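You operate a simulated robot arm through the tools that you are given. There is no shell and no other tool. Be economical: measure what you need, move in short steps, check, and stop when the job is done.

Carry out the task below with a simulated robot arm. There is one attempt and no reset: what you move stays moved.

JOB
Bind the orange and brown hose stubs in the orange twister, 3 turns each.
Fine: one at a time in its seat; put each in the orange tray when it is bound. Set down upright: orange hose stub, brown hose stub.

The check looks at the end state, three seconds after you hand in, the way a careful person would. Anything else that was tipped, shoved, dropped, spilled or broken makes it a failure.

ROBOT AND FRAMES
A 7-joint arm with a two-finger parallel gripper on a trunk, on a base that drives. Base frame: it is fixed to the floor where the robot stands at the start and does not move with it; the origin is under the middle of the robot, x ahead of it, y to its left, z up. Lengths are in mm, angles in degrees, forces in N, time in s.
Its first joint turns from -166.0 to 166.0 degrees. Places, roughly: inside of the orange tray [1000, 0, 900]; orange twister [800, 400, 900]; seat of the orange twister [800, 400, 900]. Payload 3.43 kg.
Tool frame: the origin (TCP) lies between the finger pads and is the grasp point; the fingertips stand 30 mm ahead of it; z points along the fingers, y is the line along which they close. The gripper opens to 94 mm. The fingers are 28 mm wide and 10 mm thick; the gripper's body (50 by 96 mm) begins 55 mm behind the TCP.
Orientation is told as [roll, pitch, yaw] about the base's x, y, z axes, in that order, counted from this pose: with the fingers straight down and closing along the base's y, the tool's x points along the base's -x, its y along +y and its z along -z.

CONTROLS
- The arm moves only by the tool jog_arm. Its argument "series" is a list of rows, each a list of 7 numbers: the shift along the tool's x, y, z in mm, then the turn, a rotation vector about the tool's x, y, z in degrees, then the opening, from 0 (shut) to 1 (fully open). In form: [[x, y, z, wx, wy, wz, hand], ...]. A call has 1 to 12 rows; each row is the pose to reach, as a shift and turn from the pose commanded when the call began, along the tool's axes at that moment. A row lasts 0.2 s, in which the tool goes at most 50 mm and 8.6 degrees; a call with a longer step from one row to the next is refused whole, and so is a gripper value outside its range. A pose out of reach is approached as far as the arm can. The call stops where the force on the tool passes 40 N (or 10 N more than at its start, if that is more) or the arm is blocked; 0.2 s more then pass. The fingers move at their own pace (about 45 mm/s each) and stop on an object; they squeeze with about 21 N. The grip force told is the motor's: it shows also when the fingers shut on nothing. Time passes only in rows, and 0.2 s behind the last, so rows that repeat a pose let the fingers close. The reply holds the time, the measured pose of the TCP, the force on the tool along the base axes, the opening and the grip force, in the units named above and with some noise, with the torque about the TCP (base axes, N m) and any sound that the robot's microphone picked up.
- Cameras (640 x 400 px; columns grow to the right, rows downward): "scene" is now at [507.3, 210.3, 1476.8]; the picture's right is [0.19, -0.98, 0.00], its down [0.44, 0.09, -0.89] and it looks along [0.88, 0.17, 0.45] (base axes); focal length 214 px, centre (320, 200). "wrist" rides on the gripper at [76, 14, -102] in the tool frame; the picture's right is [-0.18, 0.98, 0.00], its down [-0.75, -0.14, -0.64] and it looks along [-0.63, -0.12, 0.77] (tool axes); focal length 243 px, centre (320, 200). There is no depth. A picture from a camera that has moved, and an enlarged one, comes with that camera's place and axes in the base frame and with its lens. The place of the scene camera against the robot may be out by one fixed shift of up to 18 mm in any direction.
- capture(camera): a new picture of that camera. It takes no simulated time.
- lift_body(by): slides the trunk up (or, below 0, down) by that many mm; the arm and the scene camera ride with it, the base frame stays. It gives what a move gives, with no picture.
- base_move(legs): drives the robot by 1 to 6 legs, each [ahead, left, turn to the left] in mm, mm and degrees, along the robot's own axes; the way and the turn of a leg run together, so that a leg with both is an arc; at most 1500 mm and 180 degrees a leg. The arm and the cameras ride along, it lands a little off, and it stops where it bumps. It gives what a move gives.
- turn_head(pan, tilt): turns the head with the scene camera to pan (to the left, within 103 degrees either way) and tilt (down, from -29 to 69), counted from straight ahead of the robot. It gives what a move gives.
- inspect(camera, box): a new picture of the part [left, top, right, bottom] of that camera's present view, enlarged. It takes no simulated time.
- sign_off(): hands the job in; it is judged then, once.

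Work in short steps. Places have to be worked out from the pictures, the camera data and where the tool is seen: move nearer, look again, correct. Check each grasp and each placing, and mend what went wrong. You have 120 turns and 90 pictures in all, those below and enlarged ones among them. Open the gripper and draw the arm clear of the work before you hand the job in, unless the task says otherwise; then end with one line.

The tools are called after ">>>" as a command line: name --pt "numbers of a row" for each row, then --argument value for the rest, lists and objects as JSON in quotes. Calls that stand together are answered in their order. jog_arm: Moves the arm, as the interface text tells. Its arguments: {"type":"object","properties":{"series":{"type":"array","items":{"type":"array","items":{"type":"number"}}}},"required":["series"]} The other tools are called the same way: lift_body (by) slides the trunk up or down; base_move (legs) drives the base; turn_head (pan, tilt) turns the head that bears the scene camera; capture (camera) takes a picture; inspect (camera, box) takes an enlarged picture of a part of a camera's view; sign_off () hands the job in.

At the start:

```text
t: 0.0
eef_pos: [582.8, 301.3, 1211.3]
ee_rot: [-0.7, 0.1, -0.1]
ft_force: [-0.5, -0.8, 0.6]
wrist_torque: [-0.02, -0.01, -0.01]
opening: 94.0
grasp_force: 0.0
trunk travel left (down, up): [-450.0, 160.0]
robot x, y, heading: [-0.8, -2.8, -0.1]
head pan, tilt: [13.8, 68.8]
```

scene: 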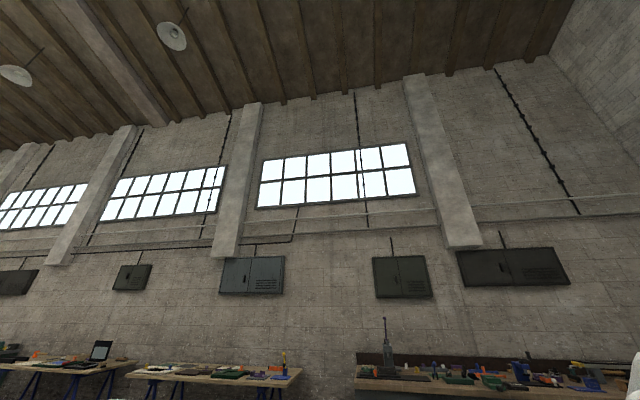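
wrist: 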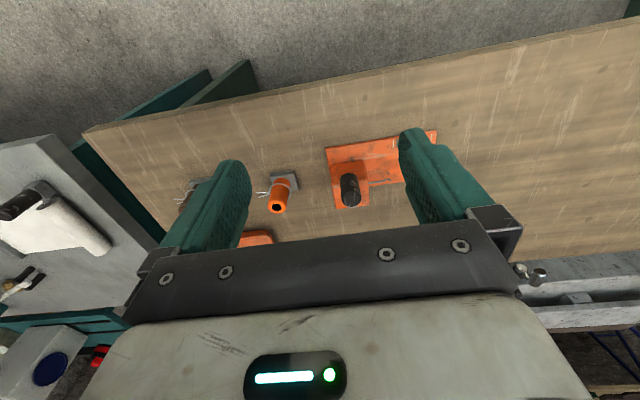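

The scene camera looks up at the wall; I turn the head down to the bench.

>>> turn_head --pan 10 --tilt 45

>>> capture --camera "scene"

>>> capture --camera "wrist"

```text
t: 0.9
eef_pos: [581.7, 298.9, 1207.4]
ee_rot: [-1.4, 0.3, -0.3]
ft_force: [0.0, -0.7, 0.4]
wrist_torque: [0.02, -0.04, -0.01]
opening: 94.0
grasp_force: 0.1
trunk travel left (down, up): [-450.0, 160.0]
robot x, y, heading: [0.3, 0.5, 0.1]
head pan, tilt: [10.0, 45.0]
```

```text
87 pictures are left
camera scene: at [510.0, 211.2, 1473.6], right [0.2, -0.98, 0.0], down [0.4, 0.08, -0.91], along [0.9, 0.18, 0.41], focal length 214 px, centre (320, 200)
```

scene: 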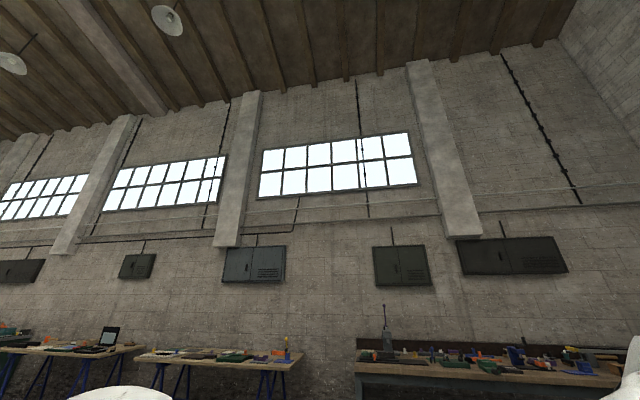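

```text
86 pictures are left
camera wrist: at [506.5, 316.8, 1309.2], right [0.19, 0.98, -0.02], down [0.76, -0.13, 0.64], along [0.63, -0.14, -0.77], focal length 243 px, centre (320, 200)
```

wrist: 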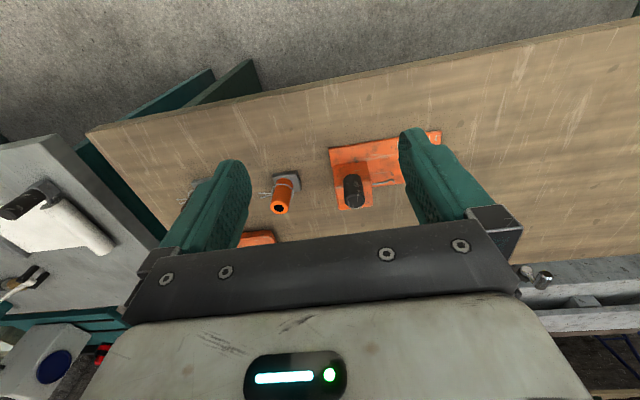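

The head hardly changed the view. I try a different tilt to learn what it does.

>>> turn_head --pan 20 --tilt 69

>>> capture --camera "scene"

```text
t: 1.8
eef_pos: [584.9, 298.8, 1206.1]
ee_rot: [-1.5, 0.3, -0.6]
ft_force: [0.4, 0.8, 0.4]
wrist_torque: [0.03, 0.0, -0.01]
opening: 93.8
grasp_force: 0.0
trunk travel left (down, up): [-450.0, 160.0]
robot x, y, heading: [-1.6, 0.6, 0.1]
head pan, tilt: [20.0, 68.8]
```

```text
85 pictures are left
camera scene: at [510.7, 219.3, 1470.2], right [0.3, -0.95, 0.0], down [0.35, 0.11, -0.93], along [0.89, 0.28, 0.36], focal length 214 px, centre (320, 200)
```

scene: 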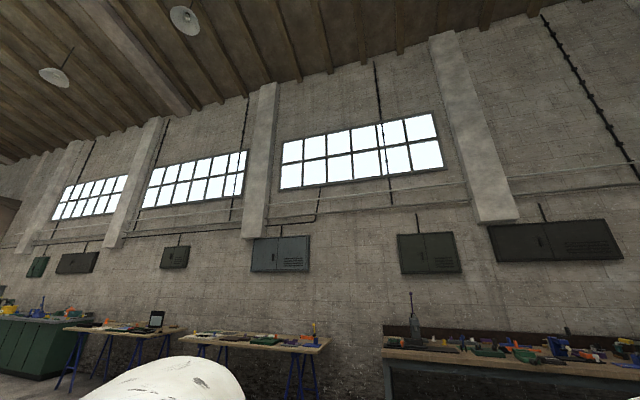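

The view tips slowly downward and seems to lag; I let it run further.

>>> turn_head --pan 20 --tilt 60

>>> turn_head --pan 20 --tilt 30

>>> inspect --camera "scene" --box '[0, 0, 640, 400]'

```text
t: 2.5
eef_pos: [584.5, 298.3, 1206.5]
ee_rot: [-1.6, 0.3, -0.6]
ft_force: [0.0, -1.1, -0.4]
wrist_torque: [0.04, -0.02, -0.01]
opening: 93.9
grasp_force: 0.1
trunk travel left (down, up): [-450.0, 160.0]
robot x, y, heading: [2.5, -2.7, -0.0]
head pan, tilt: [20.0, 60.0]
```

```text
t: 3.4
eef_pos: [583.9, 298.2, 1206.5]
ee_rot: [-1.6, 0.3, -0.6]
ft_force: [-0.2, 0.0, -0.1]
wrist_torque: [0.0, 0.03, 0.01]
opening: 93.7
grasp_force: 0.1
trunk travel left (down, up): [-450.0, 160.0]
robot x, y, heading: [2.3, 4.3, 0.1]
head pan, tilt: [20.0, 30.0]
```

```text
1.00 times, centred on (320, 200) of scene (not enlarged: the box is as wide or as high as the picture)
camera zoom: at [511.0, 220.3, 1469.4], right [0.31, -0.95, 0.0], down [0.34, 0.11, -0.94], along [0.89, 0.29, 0.35], focal length 214 px, centre (320, 200)
```

zoom: 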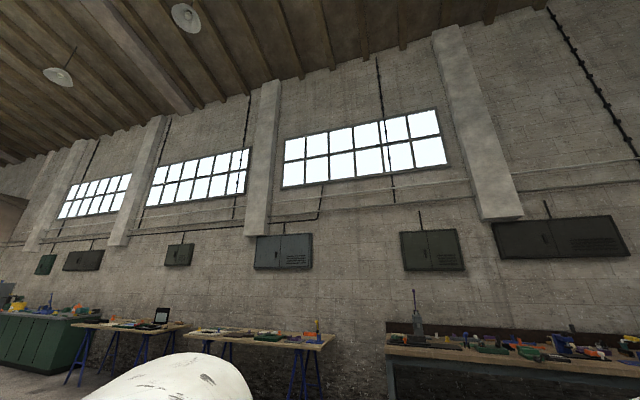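

The scene camera cannot look down at the bench, so I'll rely on the wrist camera. I zoom in on the bench items.

>>> inspect --camera "wrist" --box '[160, 110, 480, 260]'

>>> turn_head --pan -30 --tilt -29

>>> capture --camera "scene"

```text
2.00 times, centred on (320, 185) of wrist
camera zoom: at [507.9, 317.4, 1308.0], right [0.19, 0.98, -0.03], down [0.76, -0.13, 0.64], along [0.63, -0.15, -0.77], focal length 485 px, centre (320, 230)
```

zoom: 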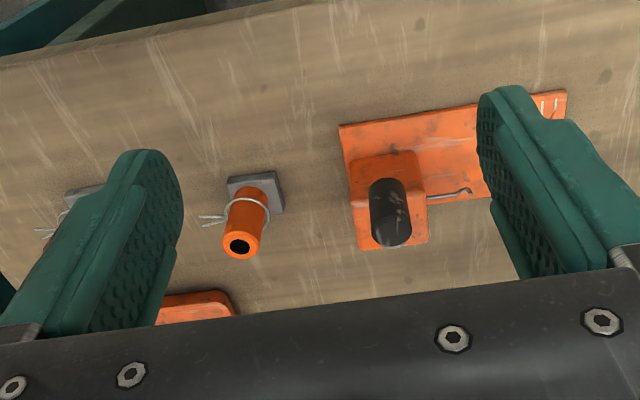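

```text
t: 4.7
eef_pos: [583.0, 302.5, 1211.9]
ee_rot: [-0.7, -0.1, 0.1]
ft_force: [-0.5, -0.5, -0.2]
wrist_torque: [0.02, 0.01, -0.01]
opening: 93.8
grasp_force: 0.0
trunk travel left (down, up): [-450.0, 160.0]
robot x, y, heading: [-1.7, 1.3, -0.3]
head pan, tilt: [-30.0, -28.6]
```

```text
82 pictures are left
camera scene: at [497.4, 163.5, 1479.3], right [-0.5, -0.87, 0.0], down [0.42, -0.24, -0.88], along [0.76, -0.44, 0.48], focal length 214 px, centre (320, 200)
```

scene: 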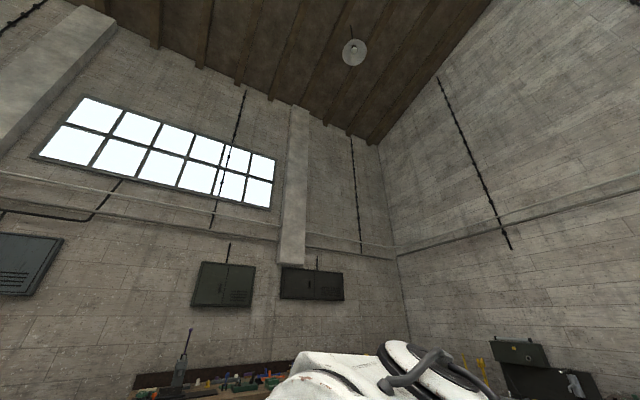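

The tilt seems blocked by the arm when looking down. I move the gripper nearer to the twister for a wrist-camera look.

>>> jog_arm --pt "-25 25 20 0 0 0 1" --pt "-50 50 40 0 0 0 1" --pt "-75 75 60 0 0 0 1" --pt "-100 100 80 0 0 0 1" --pt "-100 100 80 0 0 0 1"

>>> capture --camera "wrist"

```text
t: 5.9
eef_pos: [680.1, 398.2, 1130.8]
ee_rot: [-0.8, 0.1, -0.1]
ft_force: [0.4, 0.1, 0.0]
wrist_torque: [0.0, 0.07, -0.03]
opening: 94.1
grasp_force: 0.1
trunk travel left (down, up): [-450.0, 160.0]
robot x, y, heading: [2.8, -1.1, 0.1]
head pan, tilt: [-30.0, -28.6]
```

```text
81 pictures are left
camera wrist: at [604.1, 416.8, 1233.3], right [0.19, 0.98, -0.01], down [0.75, -0.13, 0.64], along [0.63, -0.13, -0.77], focal length 243 px, centre (320, 200)
```

wrist: 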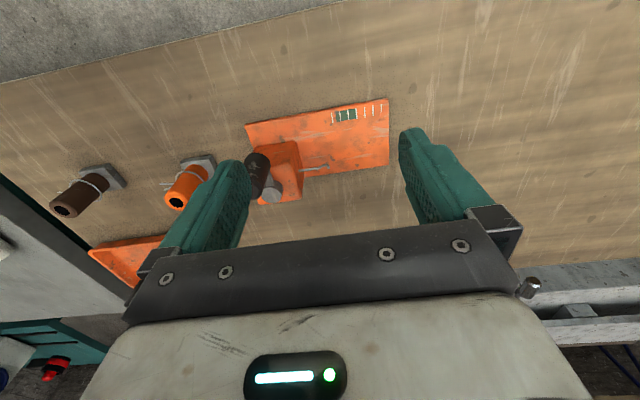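

The brown stub is also visible left of the orange one. I zoom in on the twister.

>>> inspect --camera "wrist" --box '[220, 80, 420, 220]'

>>> inspect --camera "wrist" --box '[20, 120, 240, 290]'

```text
2.86 times, centred on (320, 150) of wrist
camera zoom: at [604.1, 416.8, 1233.3], right [0.19, 0.98, -0.01], down [0.75, -0.13, 0.64], along [0.63, -0.13, -0.77], focal length 693 px, centre (320, 343)
```

zoom: 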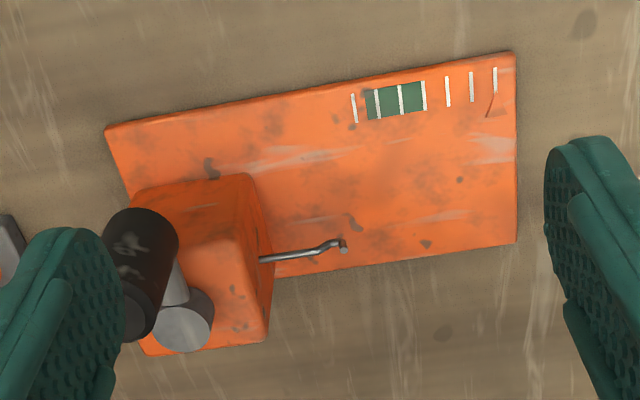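

```text
2.35 times, centred on (130, 205) of wrist
camera zoom: at [604.1, 416.8, 1233.3], right [0.19, 0.98, -0.01], down [0.75, -0.13, 0.64], along [0.63, -0.13, -0.77], focal length 571 px, centre (767, 188)
```

zoom: 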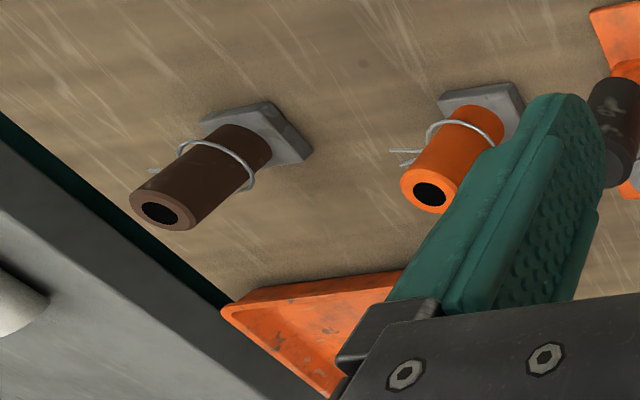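

The twister is a crank (black handle, −y side) driving a horizontal hook shaft, with plate and green scale to its +y side. I descend for a closer view of the hook and seat.

>>> jog_arm --pt "0 0 40 0 0 0 1" --pt "-5 10 80 0 0 0 1" --pt "-10 20 100 0 0 0 1" --pt "-10 20 100 0 0 0 1"

>>> capture --camera "wrist"

>>> inspect --camera "wrist" --box '[220, 90, 420, 230]'

```text
t: 6.9
eef_pos: [694.1, 417.6, 1029.2]
ee_rot: [-0.8, 0.0, -0.1]
ft_force: [-0.9, 0.3, 0.2]
wrist_torque: [0.02, -0.02, -0.01]
opening: 94.0
grasp_force: 0.1
trunk travel left (down, up): [-450.0, 160.0]
robot x, y, heading: [0.5, -5.3, 0.1]
head pan, tilt: [-30.0, -28.6]
```

```text
78 pictures are left
camera wrist: at [617.0, 434.7, 1132.1], right [0.19, 0.98, -0.01], down [0.75, -0.13, 0.64], along [0.63, -0.13, -0.77], focal length 243 px, centre (320, 200)
```

wrist: 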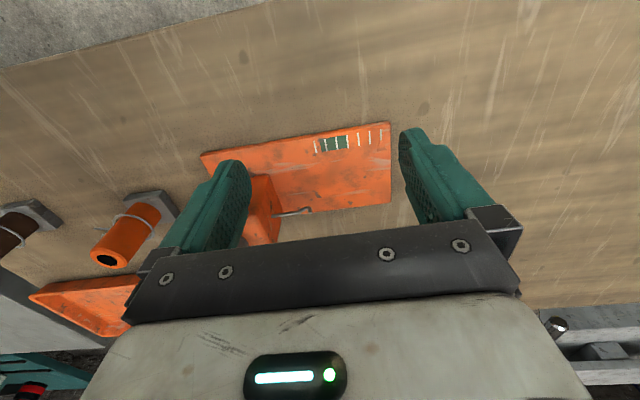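

```text
2.86 times, centred on (320, 160) of wrist
camera zoom: at [617.0, 434.7, 1132.1], right [0.19, 0.98, -0.01], down [0.75, -0.13, 0.64], along [0.63, -0.13, -0.77], focal length 693 px, centre (320, 314)
```

zoom: 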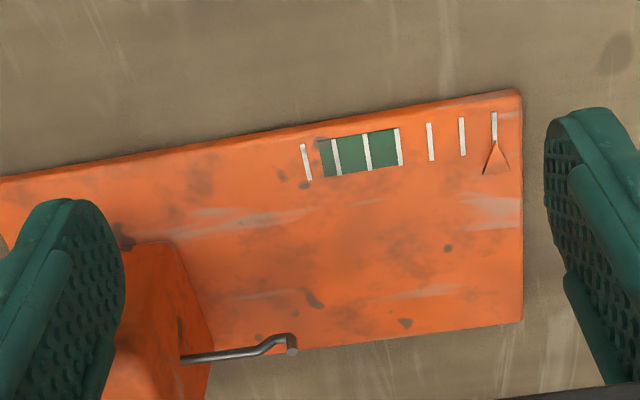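

The hook tip is near (782, 391, 947), and the plate spans x 730–839, y 279–490 with its top near z 882. Next I look at the stubs.

>>> jog_arm --pt "0 0 -45 0 0 0 1" --pt "0 -40 -60 0 0 0 1" --pt "0 -85 -60 0 0 0 1" --pt "0 -130 -60 0 0 0 1" --pt "0 -175 -60 0 0 0 1" --pt "0 -220 -60 0 0 0 1" --pt "0 -265 -50 0 0 0 1" --pt "0 -300 -50 0 0 0 1" --pt "0 -300 -50 0 0 0 1"

>>> capture --camera "wrist"

>>> inspect --camera "wrist" --box '[240, 100, 420, 230]'

```text
t: 8.9
eef_pos: [689.0, 117.7, 1084.3]
ee_rot: [-0.8, 0.1, 0.0]
ft_force: [0.0, -0.2, -1.2]
wrist_torque: [0.0, -0.04, -0.01]
opening: 93.9
grasp_force: 0.0
trunk travel left (down, up): [-450.0, 160.0]
robot x, y, heading: [2.2, -0.3, 0.0]
head pan, tilt: [-30.0, -28.6]
```

```text
76 pictures are left
camera wrist: at [612.8, 135.3, 1186.4], right [0.19, 0.98, -0.01], down [0.75, -0.13, 0.64], along [0.63, -0.13, -0.77], focal length 243 px, centre (320, 200)
```

wrist: 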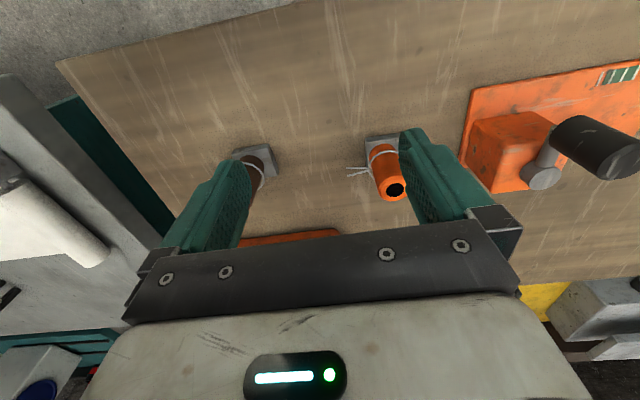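

```text
3.08 times, centred on (330, 165) of wrist
camera zoom: at [612.8, 135.3, 1186.4], right [0.19, 0.98, -0.01], down [0.75, -0.13, 0.64], along [0.63, -0.13, -0.77], focal length 746 px, centre (289, 308)
```

zoom: 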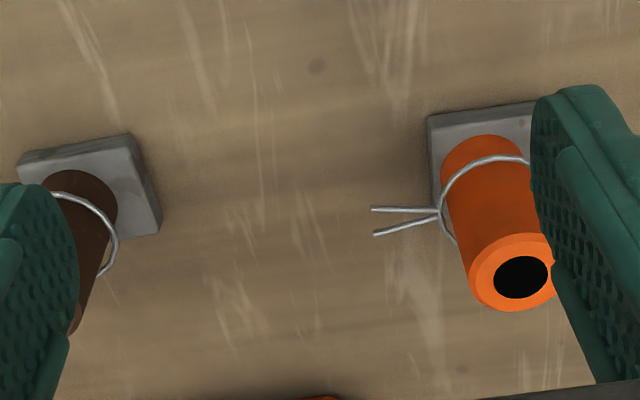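

The stubs are upright at about (780, 181), top z 982, with tails pointing −y at z≈937. The black crank handle looks vertical, so I go back for a close look at the crank.

>>> jog_arm --pt "0 45 0 0 0 0 1" --pt "0 90 0 0 0 0 1" --pt "0 135 0 0 0 0 1" --pt "0 165 0 0 0 0 1" --pt "0 165 0 0 0 0 1"

>>> inspect --camera "wrist" --box '[230, 90, 430, 230]'

```text
t: 10.1
eef_pos: [691.8, 283.0, 1082.0]
ee_rot: [-0.7, 0.1, -0.2]
ft_force: [-0.3, -0.8, -0.2]
wrist_torque: [0.0, 0.04, -0.02]
opening: 94.1
grasp_force: 0.0
trunk travel left (down, up): [-450.0, 160.0]
robot x, y, heading: [1.4, 0.9, 0.0]
head pan, tilt: [-30.0, -28.6]
```

```text
2.86 times, centred on (330, 160) of wrist
camera zoom: at [615.6, 300.8, 1184.3], right [0.19, 0.98, -0.01], down [0.75, -0.13, 0.64], along [0.63, -0.13, -0.77], focal length 693 px, centre (291, 314)
```

zoom: 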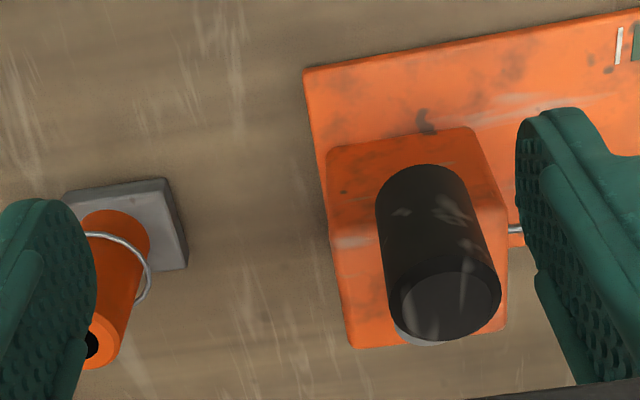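

Handle top is about (740, 317, 1035), the hub about (783, 317), crank radius ≈43, vertical axis. I now go above the orange stub, turning the gripper 90° so it closes along x with the camera on the −y side.

>>> jog_arm --pt "-8 -10 0 0 0 -8.2 0.9" --pt "-16 -20 0 0 0 -16.4 0.8" --pt "-24 -30 0 0 0 -24.6 0.8" --pt "-32 -40 0 0 0 -32.8 0.8" --pt "-40 -50 0 0 0 -41 0.8" --pt "-48 -60 0 0 0 -49.2 0.8" --pt "-56 -70 0 0 0 -57.4 0.8" --pt "-64 -80 0 0 0 -65.6 0.8" --pt "-72 -88 0 0 0 -73.8 0.8" --pt "-80 -95 0 0 0 -82 0.8" --pt "-88 -102 0 0 0 -90 0.8" --pt "-88 -102 0 0 0 -90 0.8"

>>> capture --camera "wrist"

```text
t: 12.7
eef_pos: [779.4, 182.0, 1082.4]
ee_rot: [0.1, 0.8, 89.9]
ft_force: [0.5, 0.3, 0.2]
wrist_torque: [0.02, -0.01, -0.03]
opening: 75.2
grasp_force: 0.1
trunk travel left (down, up): [-450.0, 160.0]
robot x, y, heading: [0.5, 0.3, 0.0]
head pan, tilt: [-30.0, -28.6]
```

```text
73 pictures are left
camera wrist: at [764.4, 108.1, 1185.3], right [-0.98, 0.19, 0.0], down [0.14, 0.76, 0.63], along [0.12, 0.62, -0.78], focal length 243 px, centre (320, 200)
```

wrist: 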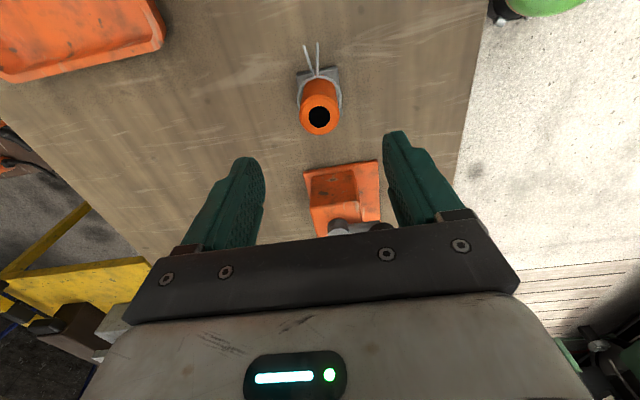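

The stub top sits right between the fingers. I descend, keeping fingertips above the wire, and level the tool.

>>> jog_arm --pt "1 0 25 0.4 0 0 0.8" --pt "2 0 50 0.8 0 0 0.8" --pt "3 0 75 0.8 0 0 0.8" --pt "3 0 95 0.8 0 0 0.8" --pt "3 0 107 0.8 0 0 0.8" --pt "3 0 107 0.8 0 0 0.8"

>>> capture --camera "wrist"

```text
t: 14.1
eef_pos: [779.1, 176.4, 975.6]
ee_rot: [-0.7, 0.8, 89.9]
ft_force: [0.4, 0.2, 1.6]
wrist_torque: [-0.01, -0.01, -0.01]
opening: 75.2
grasp_force: 0.1
trunk travel left (down, up): [-450.0, 160.0]
robot x, y, heading: [-3.1, -0.2, 0.2]
head pan, tilt: [-30.0, -28.6]
```

```text
72 pictures are left
camera wrist: at [762.5, 104.1, 1078.4], right [-0.98, 0.19, -0.01], down [0.13, 0.76, 0.63], along [0.13, 0.62, -0.77], focal length 243 px, centre (320, 200)
```

wrist: 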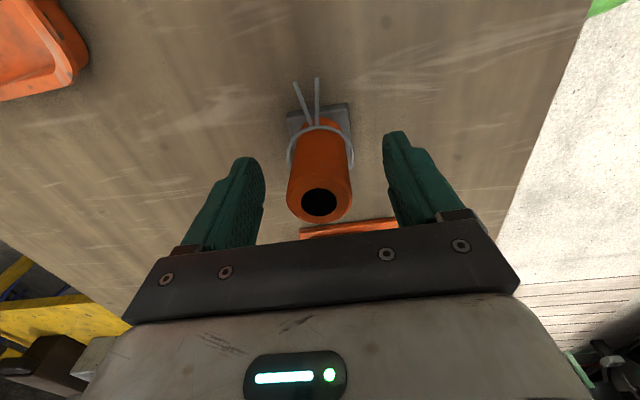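

Centred in x; stub axis lies ~6 mm further in +y. I correct that and the small tilt, then close.

>>> jog_arm --pt "-5 0 0 -0.7 -0.8 0 0.8" --pt "-5 0 0 -0.7 -0.8 0 0.5" --pt "-5 0 0 -0.7 -0.8 0 0.3" --pt "-5 0 0 -0.7 -0.8 0 0" --pt "-5 0 0 -0.7 -0.8 0 0" --pt "-5 0 0 -0.7 -0.8 0 0"

>>> capture --camera "wrist"

```text
t: 15.5
eef_pos: [779.9, 180.8, 975.8]
ee_rot: [0.0, 0.1, 89.9]
ft_force: [1.5, 0.2, 1.1]
wrist_torque: [0.0, -0.03, 0.0]
opening: 32.5
grasp_force: 20.9
trunk travel left (down, up): [-450.0, 160.0]
robot x, y, heading: [2.2, 0.2, -0.0]
head pan, tilt: [-30.0, -28.6]
```

```text
71 pictures are left
camera wrist: at [763.9, 107.1, 1077.8], right [-0.98, 0.19, 0.0], down [0.14, 0.75, 0.64], along [0.12, 0.63, -0.77], focal length 243 px, centre (320, 200)
```

wrist: 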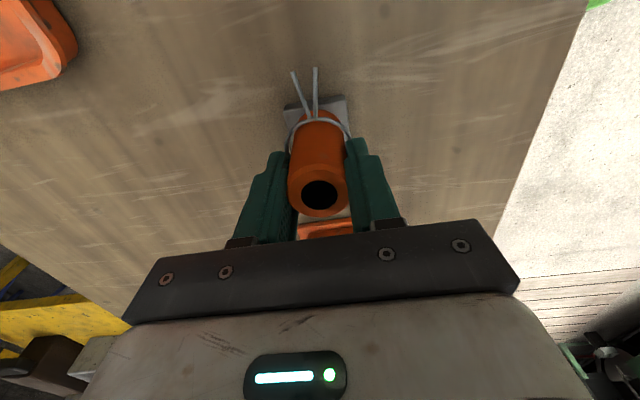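

Firmly gripped (32.5 mm). I lift well above the crank and carry it over toward the seat.

>>> jog_arm --pt "0 0 -30 0 0 0 0" --pt "0 0 -75 0 0 0 0" --pt "0 0 -120 0 0 0 0" --pt "0 0 -165 0 0 0 0" --pt "-30 0 -180 0 0 0 0" --pt "-75 0 -180 0 0 0 0" --pt "-120 0 -180 0 0 0 0" --pt "-165 0 -180 0 0 0 0" --pt "-210 0 -180 0 0 0 0" --pt "-250 0 -180 0 0 0 0" --pt "-264 -3 -180 0 0 0 0" --pt "-264 -3 -180 0 0 0 0"

>>> capture --camera "wrist"

```text
t: 18.1
eef_pos: [783.0, 446.7, 1154.9]
ee_rot: [0.0, 0.0, 90.0]
ft_force: [0.1, -0.1, 0.6]
wrist_torque: [0.03, 0.0, -0.02]
opening: 0.2
grasp_force: 20.9
trunk travel left (down, up): [-450.0, 160.0]
robot x, y, heading: [1.5, 0.9, -0.0]
head pan, tilt: [-30.0, -28.6]
```

```text
70 pictures are left
camera wrist: at [768.3, 372.0, 1256.7], right [-0.98, 0.19, 0.0], down [0.14, 0.75, 0.64], along [0.12, 0.63, -0.77], focal length 243 px, centre (320, 200)
```

wrist: 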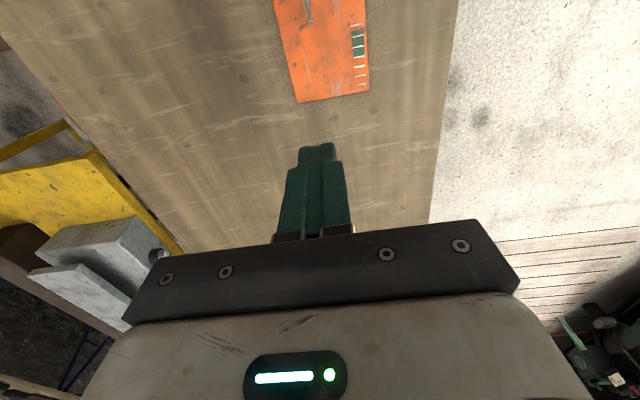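

The fingers are shut on nothing: the stub slipped out. I go back along the path, high up, to see where it is.

>>> jog_arm --pt "45 0 0 0 0 0 0.3" --pt "90 0 0 0 0 0 0.5" --pt "135 0 0 0 0 0 0.8" --pt "180 0 0 0 0 0 0.8" --pt "225 0 0 0 0 0 0.8" --pt "264 0 0 0 0 0 0.8" --pt "264 0 0 0 0 0 0.8"

>>> capture --camera "wrist"

```text
t: 19.7
eef_pos: [781.9, 180.8, 1157.4]
ee_rot: [-0.1, 0.0, 89.9]
ft_force: [-0.6, 0.5, 1.2]
wrist_torque: [0.01, -0.01, 0.0]
opening: 75.2
grasp_force: 0.0
trunk travel left (down, up): [-450.0, 160.0]
robot x, y, heading: [0.3, 0.6, -0.0]
head pan, tilt: [-30.0, -28.6]
```

```text
69 pictures are left
camera wrist: at [767.1, 105.4, 1259.5], right [-0.98, 0.19, 0.0], down [0.14, 0.75, 0.64], along [0.12, 0.63, -0.77], focal length 243 px, centre (320, 200)
```

wrist: 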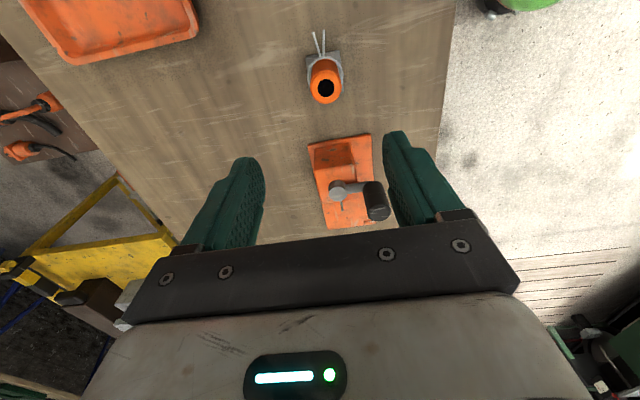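

The stub still stands upright where it was; it slipped straight out on the fast lift. I descend again and grip a bit deeper, then lift slowly.

>>> jog_arm --pt "0 1 45 0 0 0 0.8" --pt "0 2 90 0 0 0 0.8" --pt "0 3 130 0 0 0 0.8" --pt "0 3 160 0 0 0 0.8" --pt "0 3 180 0 0 0 0.8" --pt "0 3 188 0 0 0 0.8" --pt "0 3 188 0 0 0 0.5" --pt "0 3 188 0 0 0 0.2" --pt "0 3 188 0 0 0 0" --pt "0 3 188 0 0 0 0" --pt "0 3 188 0 0 0 0"

>>> jog_arm --pt "0 0 -2 0 0 0 0" --pt "0 0 -4 0 0 0 0" --pt "0 0 -6 0 0 0 0" --pt "0 0 -8 0 0 0 0" --pt "0 0 -10 0 0 0 0" --pt "0 0 -12 0 0 0 0"

>>> capture --camera "wrist"

```text
t: 22.1
eef_pos: [778.9, 182.8, 967.4]
ee_rot: [0.0, 0.0, 89.9]
ft_force: [-1.5, -0.9, 1.6]
wrist_torque: [-0.01, 0.07, 0.03]
opening: 32.5
grasp_force: 21.0
trunk travel left (down, up): [-450.0, 160.0]
robot x, y, heading: [0.8, -1.7, -0.1]
head pan, tilt: [-30.0, -28.6]
```

```text
t: 23.5
eef_pos: [779.8, 180.8, 980.0]
ee_rot: [0.0, 0.1, 89.9]
ft_force: [-0.5, 0.4, -1.3]
wrist_torque: [-0.01, 0.0, 0.03]
opening: 32.2
grasp_force: 21.4
trunk travel left (down, up): [-450.0, 160.0]
robot x, y, heading: [2.4, -2.0, -0.2]
head pan, tilt: [-30.0, -28.6]
```

```text
68 pictures are left
camera wrist: at [764.5, 106.8, 1081.7], right [-0.98, 0.19, 0.0], down [0.14, 0.75, 0.64], along [0.12, 0.63, -0.77], focal length 243 px, centre (320, 200)
```

wrist: 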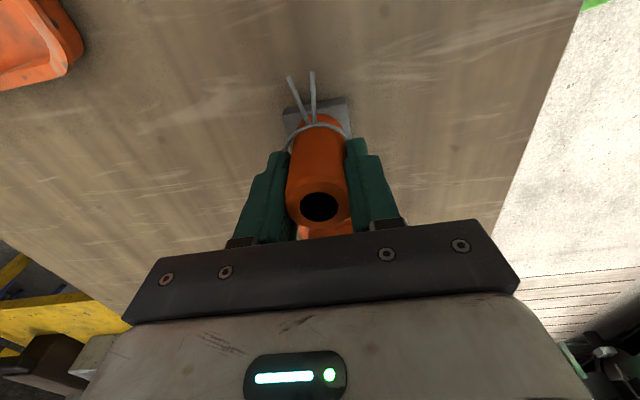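

The bore stayed put relative to the gripper, so the stub rose with it (weight ~1.3 N). I continue lifting moderately.

>>> jog_arm --pt "0 0 -8 0 0 0 0" --pt "0 0 -20 0 0 0 0" --pt "0 0 -34 0 0 0 0" --pt "0 0 -48 0 0 0 0" --pt "0 0 -62 0 0 0 0" --pt "0 0 -76 0 0 0 0" --pt "0 0 -90 0 0 0 0" --pt "0 0 -104 0 0 0 0" --pt "0 0 -118 0 0 0 0" --pt "0 0 -132 0 0 0 0" --pt "0 0 -144 0 0 0 0" --pt "0 0 -150 0 0 0 0"

>>> capture --camera "wrist"

```text
t: 26.1
eef_pos: [779.8, 179.8, 1129.6]
ee_rot: [0.0, 0.0, 89.9]
ft_force: [0.2, 0.4, -0.9]
wrist_torque: [-0.04, 0.0, -0.01]
opening: 32.2
grasp_force: 20.6
trunk travel left (down, up): [-450.0, 160.0]
robot x, y, heading: [3.2, -1.1, -0.3]
head pan, tilt: [-30.0, -28.6]
```

```text
67 pictures are left
camera wrist: at [764.9, 105.7, 1232.2], right [-0.98, 0.19, 0.0], down [0.14, 0.75, 0.64], along [0.12, 0.63, -0.77], focal length 243 px, centre (320, 200)
```

wrist: 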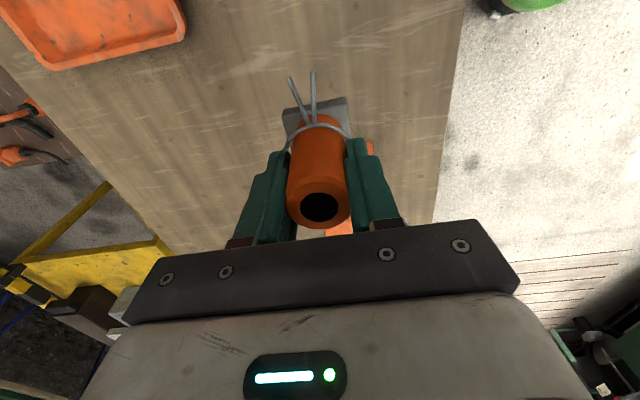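

Held. I carry it in +y past the crank at this height, gently.

>>> jog_arm --pt "-10 0 -5 0 0 0 0" --pt "-32 0 -10 0 0 0 0" --pt "-57 0 -10 0 0 0 0" --pt "-82 0 -10 0 0 0 0" --pt "-107 0 -10 0 0 0 0" --pt "-132 0 -10 0 0 0 0" --pt "-157 0 -10 0 0 0 0" --pt "-182 0 -10 0 0 0 0" --pt "-207 -1 -10 0 0 0 0" --pt "-232 -2 -10 0 0 0 0" --pt "-255 -3 -10 0 0 0 0" --pt "-265 -3 -10 0 0 0 0"

>>> jog_arm --pt "0 0 10 0 0 0 0" --pt "0 0 25 0 0 0 0" --pt "0 0 40 0 0 0 0" --pt "0 0 55 0 0 0 0" --pt "0 0 70 0 0 0 0" --pt "0 0 80 0 0 0 0" --pt "0 0 85 0 0 0 0"

>>> capture --camera "wrist"

```text
t: 28.7
eef_pos: [783.6, 446.4, 1139.7]
ee_rot: [0.0, 0.1, 89.9]
ft_force: [0.2, -0.6, -1.4]
wrist_torque: [-0.02, 0.02, 0.03]
opening: 32.0
grasp_force: 20.8
trunk travel left (down, up): [-450.0, 160.0]
robot x, y, heading: [0.5, -2.2, -0.3]
head pan, tilt: [-30.0, -28.6]
```

```text
t: 30.3
eef_pos: [783.2, 445.5, 1054.2]
ee_rot: [0.0, 0.0, 89.9]
ft_force: [0.2, -0.7, -1.5]
wrist_torque: [-0.01, 0.01, -0.02]
opening: 32.1
grasp_force: 20.6
trunk travel left (down, up): [-450.0, 160.0]
robot x, y, heading: [2.2, -0.9, 0.1]
head pan, tilt: [-30.0, -28.6]
```

```text
66 pictures are left
camera wrist: at [768.3, 371.3, 1156.3], right [-0.98, 0.19, 0.0], down [0.14, 0.75, 0.64], along [0.12, 0.63, -0.77], focal length 243 px, centre (320, 200)
```

wrist: 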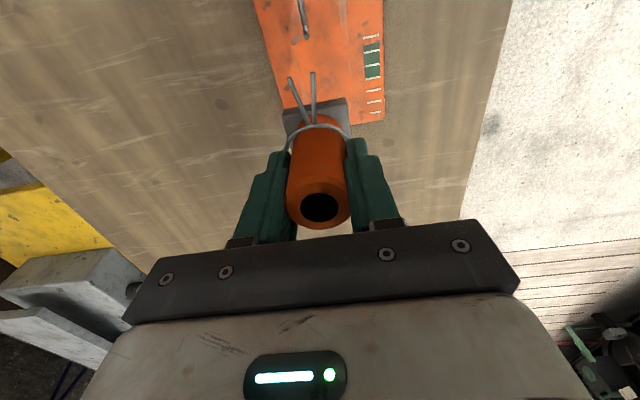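

I zoom on the hook and tails.

>>> inspect --camera "wrist" --box '[240, 0, 420, 140]'

```text
2.86 times, centred on (330, 70) of wrist
camera zoom: at [768.3, 371.3, 1156.3], right [-0.98, 0.19, 0.0], down [0.14, 0.75, 0.64], along [0.12, 0.63, -0.77], focal length 693 px, centre (291, 571)
```

zoom: 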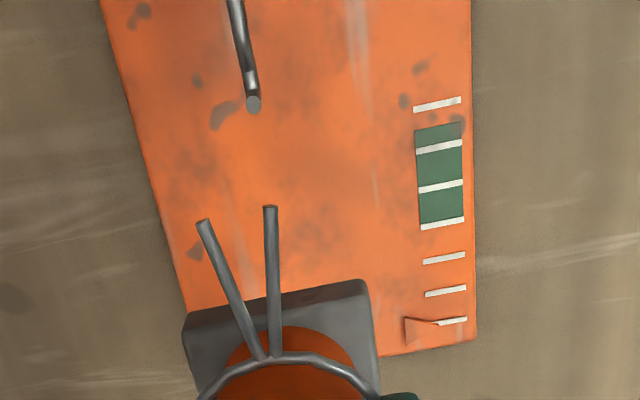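

The hook end is at about (782, 391); tail ends are centred on x≈783, 46 mm from the stub axis. I'll seat the stub with its axis at y≈428 so the tails straddle the hook; first lower to just above.

>>> jog_arm --pt "8 0 10 0 0 0 0" --pt "17 0 25 0 0 0 0" --pt "17.5 0 40 0 0 0 0" --pt "17.5 0 55 0 0 0 0" --pt "17.5 0 65 0 0 0 0" --pt "17.5 0 72 0 0 0 0" --pt "17.5 0 72 0 0 0 0"

>>> inspect --camera "wrist" --box '[240, 0, 420, 140]'

```text
t: 31.9
eef_pos: [782.3, 429.3, 982.1]
ee_rot: [0.0, 0.0, 89.8]
ft_force: [-0.3, -1.4, -0.5]
wrist_torque: [-0.02, -0.04, 0.01]
opening: 32.3
grasp_force: 21.2
trunk travel left (down, up): [-450.0, 160.0]
robot x, y, heading: [-3.0, 1.5, -0.1]
head pan, tilt: [-30.0, -28.6]
```

```text
2.86 times, centred on (330, 70) of wrist
camera zoom: at [768.0, 354.4, 1084.1], right [-0.98, 0.19, 0.0], down [0.14, 0.75, 0.64], along [0.12, 0.63, -0.77], focal length 693 px, centre (291, 571)
```

zoom: 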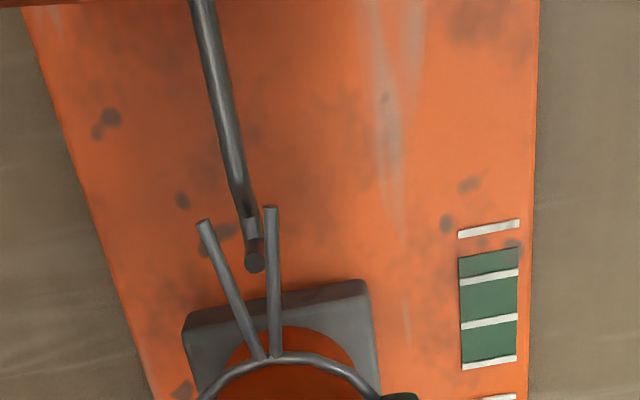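

The hook tip lies between the tails, ~1.5 mm off-centre. I nudge and lower gently to contact.

>>> jog_arm --pt "0 1.5 2 0 0 0 0" --pt "0 1.5 4 0 0 0 0" --pt "0 1.5 6 0 0 0 0" --pt "0 1.5 7 0 0 0 0" --pt "0 1.5 8 0 0 0 0"

>>> inspect --camera "wrist" --box '[240, 0, 420, 140]'

```text
t: 33.1
eef_pos: [781.0, 430.1, 975.6]
ee_rot: [-0.1, -0.1, 89.9]
ft_force: [-0.3, 1.3, 6.6]
wrist_torque: [0.24, 0.13, 0.02]
opening: 32.1
grasp_force: 21.4
trunk travel left (down, up): [-450.0, 160.0]
robot x, y, heading: [-1.0, 0.0, 0.0]
head pan, tilt: [-30.0, -28.6]
```

```text
2.86 times, centred on (330, 70) of wrist
camera zoom: at [765.8, 355.0, 1077.3], right [-0.98, 0.19, 0.0], down [0.14, 0.75, 0.64], along [0.12, 0.63, -0.77], focal length 693 px, centre (291, 571)
```

zoom: 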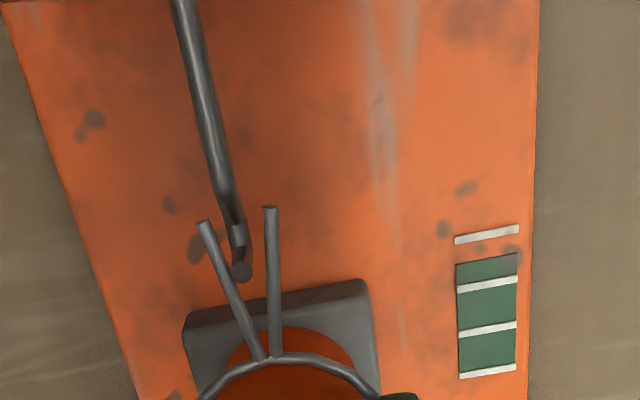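

Contact at z≈975.6 (6.6 N). The hook sits between the tails; I release and rise straight up a bit.

>>> jog_arm --pt "0 0 0 0 0 0 0.2" --pt "0 0 0 0 0 0 0.4" --pt "0 0 0 0 0 0 0.6" --pt "0 0 0 0 0 0 0.6" --pt "0 0 -20 0 0 0 0.6" --pt "0 0 -50 0 0 0 0.6" --pt "0 0 -90 0 0 0 0.6" --pt "0 0 -90 0 0 0 0.6"

>>> capture --camera "wrist"

>>> inspect --camera "wrist" --box '[240, 0, 420, 140]'

```text
t: 34.9
eef_pos: [782.1, 429.7, 1065.5]
ee_rot: [0.0, 0.1, 89.8]
ft_force: [-0.3, 0.0, 0.2]
wrist_torque: [0.0, 0.01, 0.02]
opening: 56.3
grasp_force: 0.1
trunk travel left (down, up): [-450.0, 160.0]
robot x, y, heading: [0.9, -2.6, 0.2]
head pan, tilt: [-30.0, -28.6]
```

```text
62 pictures are left
camera wrist: at [767.9, 355.0, 1167.8], right [-0.98, 0.19, 0.0], down [0.14, 0.75, 0.64], along [0.12, 0.63, -0.77], focal length 243 px, centre (320, 200)
```

wrist: 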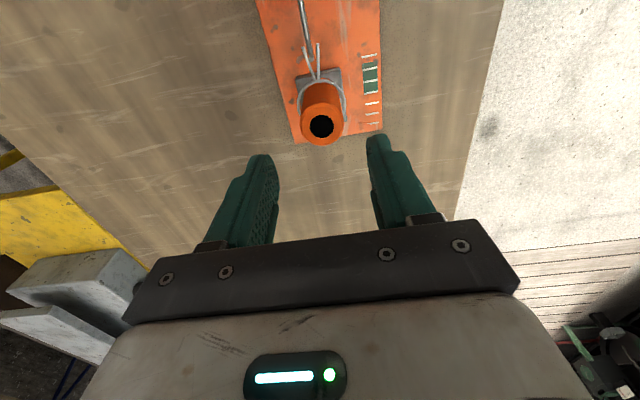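

```text
2.86 times, centred on (330, 70) of wrist
camera zoom: at [767.9, 355.0, 1167.8], right [-0.98, 0.19, 0.0], down [0.14, 0.75, 0.64], along [0.12, 0.63, -0.77], focal length 693 px, centre (291, 571)
```

zoom: 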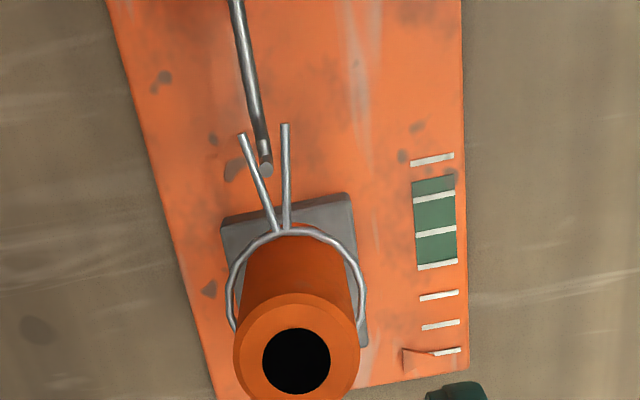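

The orange stub stands upright with its tails astride the hook. Now I go above the crank handle to locate it accurately.

>>> jog_arm --pt "0 0 -40 0 0 0 0.6" --pt "15 5 -60 0 0 0 0.6" --pt "50 17 -60 0 0 0 0.6" --pt "85 30 -60 0 0 0 0.6" --pt "113 41 -60 0 0 0 0.6" --pt "113 41 -60 0 0 0 0.6"

>>> capture --camera "wrist"

```text
t: 36.3
eef_pos: [740.3, 315.9, 1126.3]
ee_rot: [0.0, 0.0, 89.9]
ft_force: [-0.2, -1.1, 0.0]
wrist_torque: [-0.02, 0.03, 0.04]
opening: 56.2
grasp_force: 0.1
trunk travel left (down, up): [-450.0, 160.0]
robot x, y, heading: [-0.3, 0.3, 0.2]
head pan, tilt: [-30.0, -28.6]
```

```text
60 pictures are left
camera wrist: at [725.7, 241.0, 1227.4], right [-0.98, 0.19, 0.0], down [0.14, 0.75, 0.64], along [0.12, 0.63, -0.77], focal length 243 px, centre (320, 200)
```

wrist: 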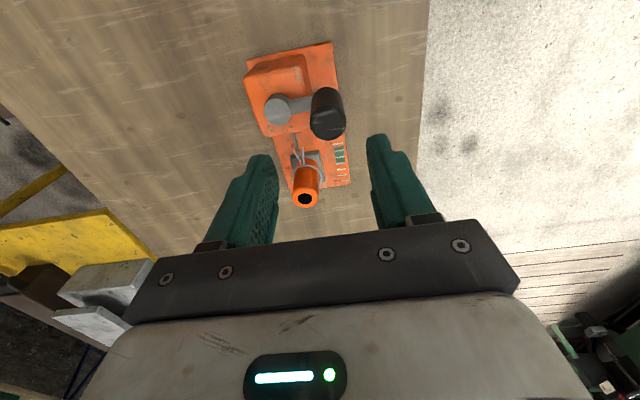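

I zoom to measure the handle and hub positions.

>>> inspect --camera "wrist" --box '[230, 60, 390, 160]'

```text
4.00 times, centred on (310, 110) of wrist
camera zoom: at [725.7, 241.0, 1227.4], right [-0.98, 0.19, 0.0], down [0.14, 0.75, 0.64], along [0.12, 0.63, -0.77], focal length 970 px, centre (360, 560)
```

zoom: 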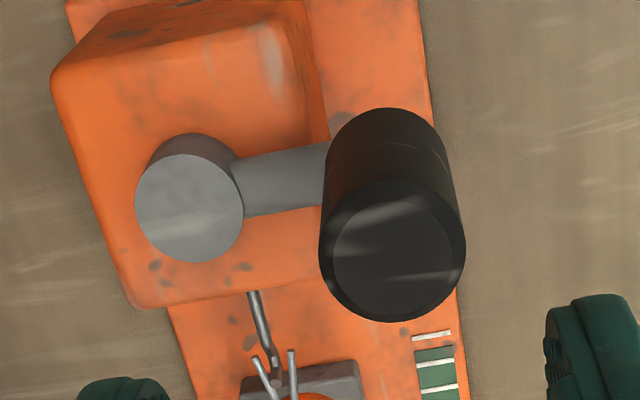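

Handle axis ≈ (733.5, 317.5), hub ≈ (783, 317.5), radius ≈ 50. I descend around the handle and close.

>>> jog_arm --pt "-1.5 6.8 10 0 0 0 0.6" --pt "-1.5 6.8 40 0 0 0 0.6" --pt "-1.5 6.8 70 0 0 0 0.6" --pt "-1.5 6.8 90 0 0 0 0.6" --pt "-1.5 6.8 103 0 0 0 0.6" --pt "-1.5 6.8 103 0 0 0 0.3" --pt "-1.5 6.8 103 0 0 0 0" --pt "-1.5 6.8 103 0 0 0 0" --pt "-1.5 6.8 103 0 0 0 0"

>>> inspect --camera "wrist" --box '[200, 60, 440, 240]'

```text
t: 38.3
eef_pos: [735.1, 318.4, 1025.7]
ee_rot: [-0.2, -0.1, 89.8]
ft_force: [12.8, 0.4, 34.7]
wrist_torque: [-0.36, 0.12, 0.05]
opening: 28.4
grasp_force: 44.7
trunk travel left (down, up): [-450.0, 160.0]
robot x, y, heading: [-0.2, -1.9, 0.3]
head pan, tilt: [-30.0, -28.6]
```

```text
2.22 times, centred on (320, 150) of wrist
camera zoom: at [718.7, 243.8, 1126.8], right [-0.98, 0.19, 0.0], down [0.14, 0.75, 0.64], along [0.12, 0.63, -0.76], focal length 539 px, centre (320, 311)
```

zoom: 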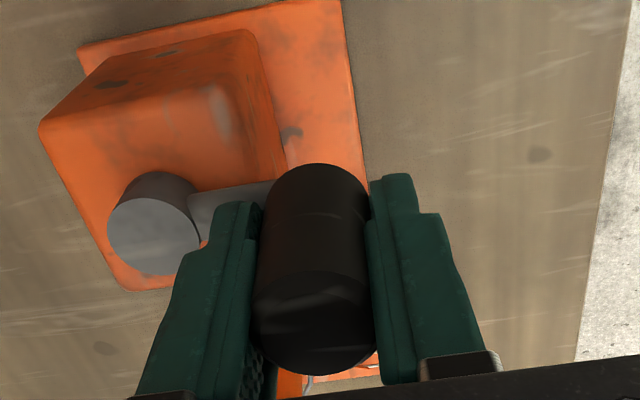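

34.7 N upward: the inner fingertip rests on the crank arm. I open, rise ~9 mm and regrip.

>>> jog_arm --pt "0 0 -4 0 0 0 0.4" --pt "0 0 -10 0 0 0 0.4" --pt "0 1 -10 0 0 0 0.4" --pt "0 1 -10 0 0 0 0" --pt "0 1 -10 0 0 0 0" --pt "0 1 -10 0 0 0 0"

>>> inspect --camera "wrist" --box '[200, 60, 440, 240]'

```text
t: 39.7
eef_pos: [734.8, 318.4, 1031.2]
ee_rot: [-0.1, 0.1, 89.7]
ft_force: [18.9, -2.4, -14.2]
wrist_torque: [-0.21, -0.2, -0.04]
opening: 26.4
grasp_force: 44.8
trunk travel left (down, up): [-450.0, 160.0]
robot x, y, heading: [4.3, -2.3, -0.1]
head pan, tilt: [-30.0, -28.6]
```

```text
2.22 times, centred on (320, 150) of wrist
camera zoom: at [719.1, 242.9, 1132.8], right [-0.98, 0.19, 0.0], down [0.15, 0.75, 0.64], along [0.12, 0.63, -0.77], focal length 539 px, centre (320, 311)
```

zoom: 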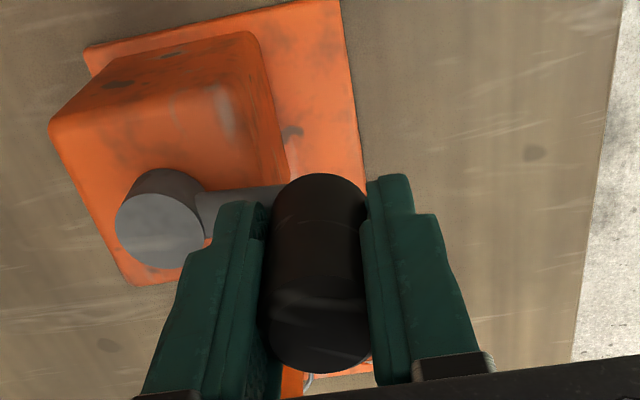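

Gripped; residual forces suggest the true handle x is ≈735.5. I try a quarter turn clockwise (seen from above) and watch forces and pointer.

>>> jog_arm --pt "0 -2.5 3 0 0 0 0" --pt "-12.4 -4.1 3 0 0 0 0" --pt "-24 -8.9 3 0 0 0 0" --pt "-33.9 -16.6 3 0 0 0 0" --pt "-41.6 -26.5 3 0 0 0 0" --pt "-46.4 -38.1 3 0 0 0 0" --pt "-48 -50.5 3 0 0 0 0"

>>> capture --camera "wrist"

```text
t: 40.5
eef_pos: [737.0, 331.5, 1029.9]
ee_rot: [0.2, 0.5, 90.1]
ft_force: [-14.3, -12.2, 12.6]
wrist_torque: [-0.16, -0.07, 0.04]
opening: 26.4
grasp_force: 45.1
trunk travel left (down, up): [-450.0, 160.0]
robot x, y, heading: [3.1, -2.5, -0.3]
head pan, tilt: [-30.0, -28.6]
stopped in row 3: the force on the tool passed its limit at 47 N (the readings are from after the stop); the commanded pose is now the measured one
```

```text
56 pictures are left
camera wrist: at [722.7, 257.1, 1133.1], right [-0.98, 0.18, 0.0], down [0.14, 0.76, 0.64], along [0.12, 0.62, -0.77], focal length 243 px, centre (320, 200)
```

wrist: 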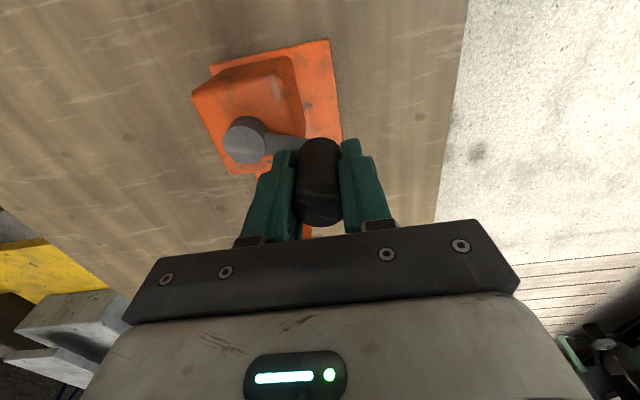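

It turned ~17° then exceeded the force limit; perhaps I moved too fast. I continue in the same direction, slower.

>>> jog_arm --pt "-4 -1.5 0 0 0 0 0" --pt "-8 -3.2 0 0 0 0 0" --pt "-11.5 -5.5 0 0 0 0 0" --pt "-15 -8.1 0 0 0 0 0" --pt "-15 -8.1 0 0 0 0 0"

>>> capture --camera "wrist"

```text
t: 40.8
eef_pos: [736.9, 330.5, 1030.8]
ee_rot: [0.1, 0.6, 90.1]
ft_force: [-14.2, -11.4, 12.0]
wrist_torque: [0.23, -0.17, 0.03]
opening: 26.6
grasp_force: 44.9
trunk travel left (down, up): [-450.0, 160.0]
robot x, y, heading: [-1.7, -2.6, -0.2]
head pan, tilt: [-30.0, -28.6]
stopped in row 1: the force on the tool passed its limit at 44 N (the readings are from after the stop); the commanded pose is now the measured one
```

```text
55 pictures are left
camera wrist: at [722.9, 257.6, 1133.4], right [-0.98, 0.18, 0.0], down [0.14, 0.76, 0.63], along [0.11, 0.62, -0.78], focal length 243 px, centre (320, 200)
```

wrist: 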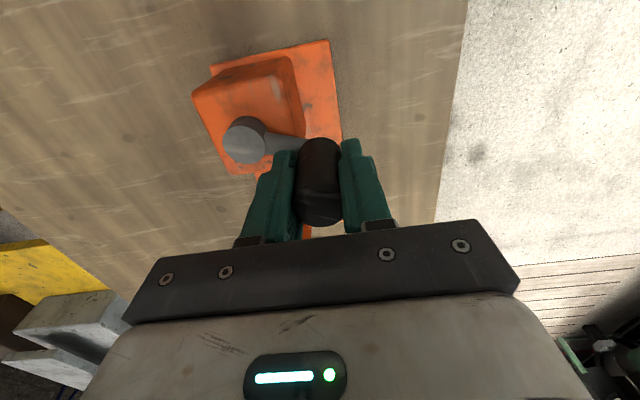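

Practically rigid this way. I try the opposite direction slowly.

>>> jog_arm --pt "3 0 -1 0 0 0 0" --pt "6 1 -1 0 0 0 0" --pt "9 1.5 -1 0 0 0 0" --pt "12 1.7 -1 0 0 0 0" --pt "15 1.7 -1 0 0 0 0" --pt "18 1.5 -1 0 0 0 0" --pt "21 1 -1 0 0 0 0" --pt "24 0.3 -1 0 0 0 0"

>>> capture --camera "wrist"

```text
t: 42.6
eef_pos: [734.3, 309.5, 1030.4]
ee_rot: [0.3, 0.7, 90.5]
ft_force: [-8.6, -0.1, 6.1]
wrist_torque: [-0.28, -0.94, 0.05]
opening: 26.7
grasp_force: 45.2
trunk travel left (down, up): [-450.0, 160.0]
robot x, y, heading: [-4.6, -0.4, -0.1]
head pan, tilt: [-30.0, -28.6]
stopped in row 8: the force on the tool passed its limit at 41 N (the readings are from after the stop); the commanded pose is now the measured one
```

```text
54 pictures are left
camera wrist: at [721.0, 236.6, 1133.4], right [-0.98, 0.18, 0.0], down [0.14, 0.76, 0.63], along [0.11, 0.62, -0.78], focal length 243 px, centre (320, 200)
```

wrist: 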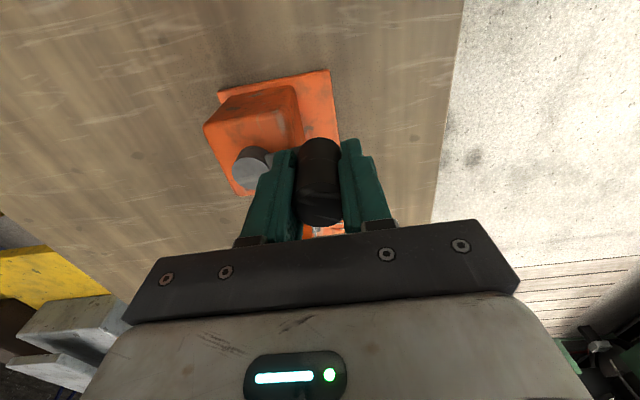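

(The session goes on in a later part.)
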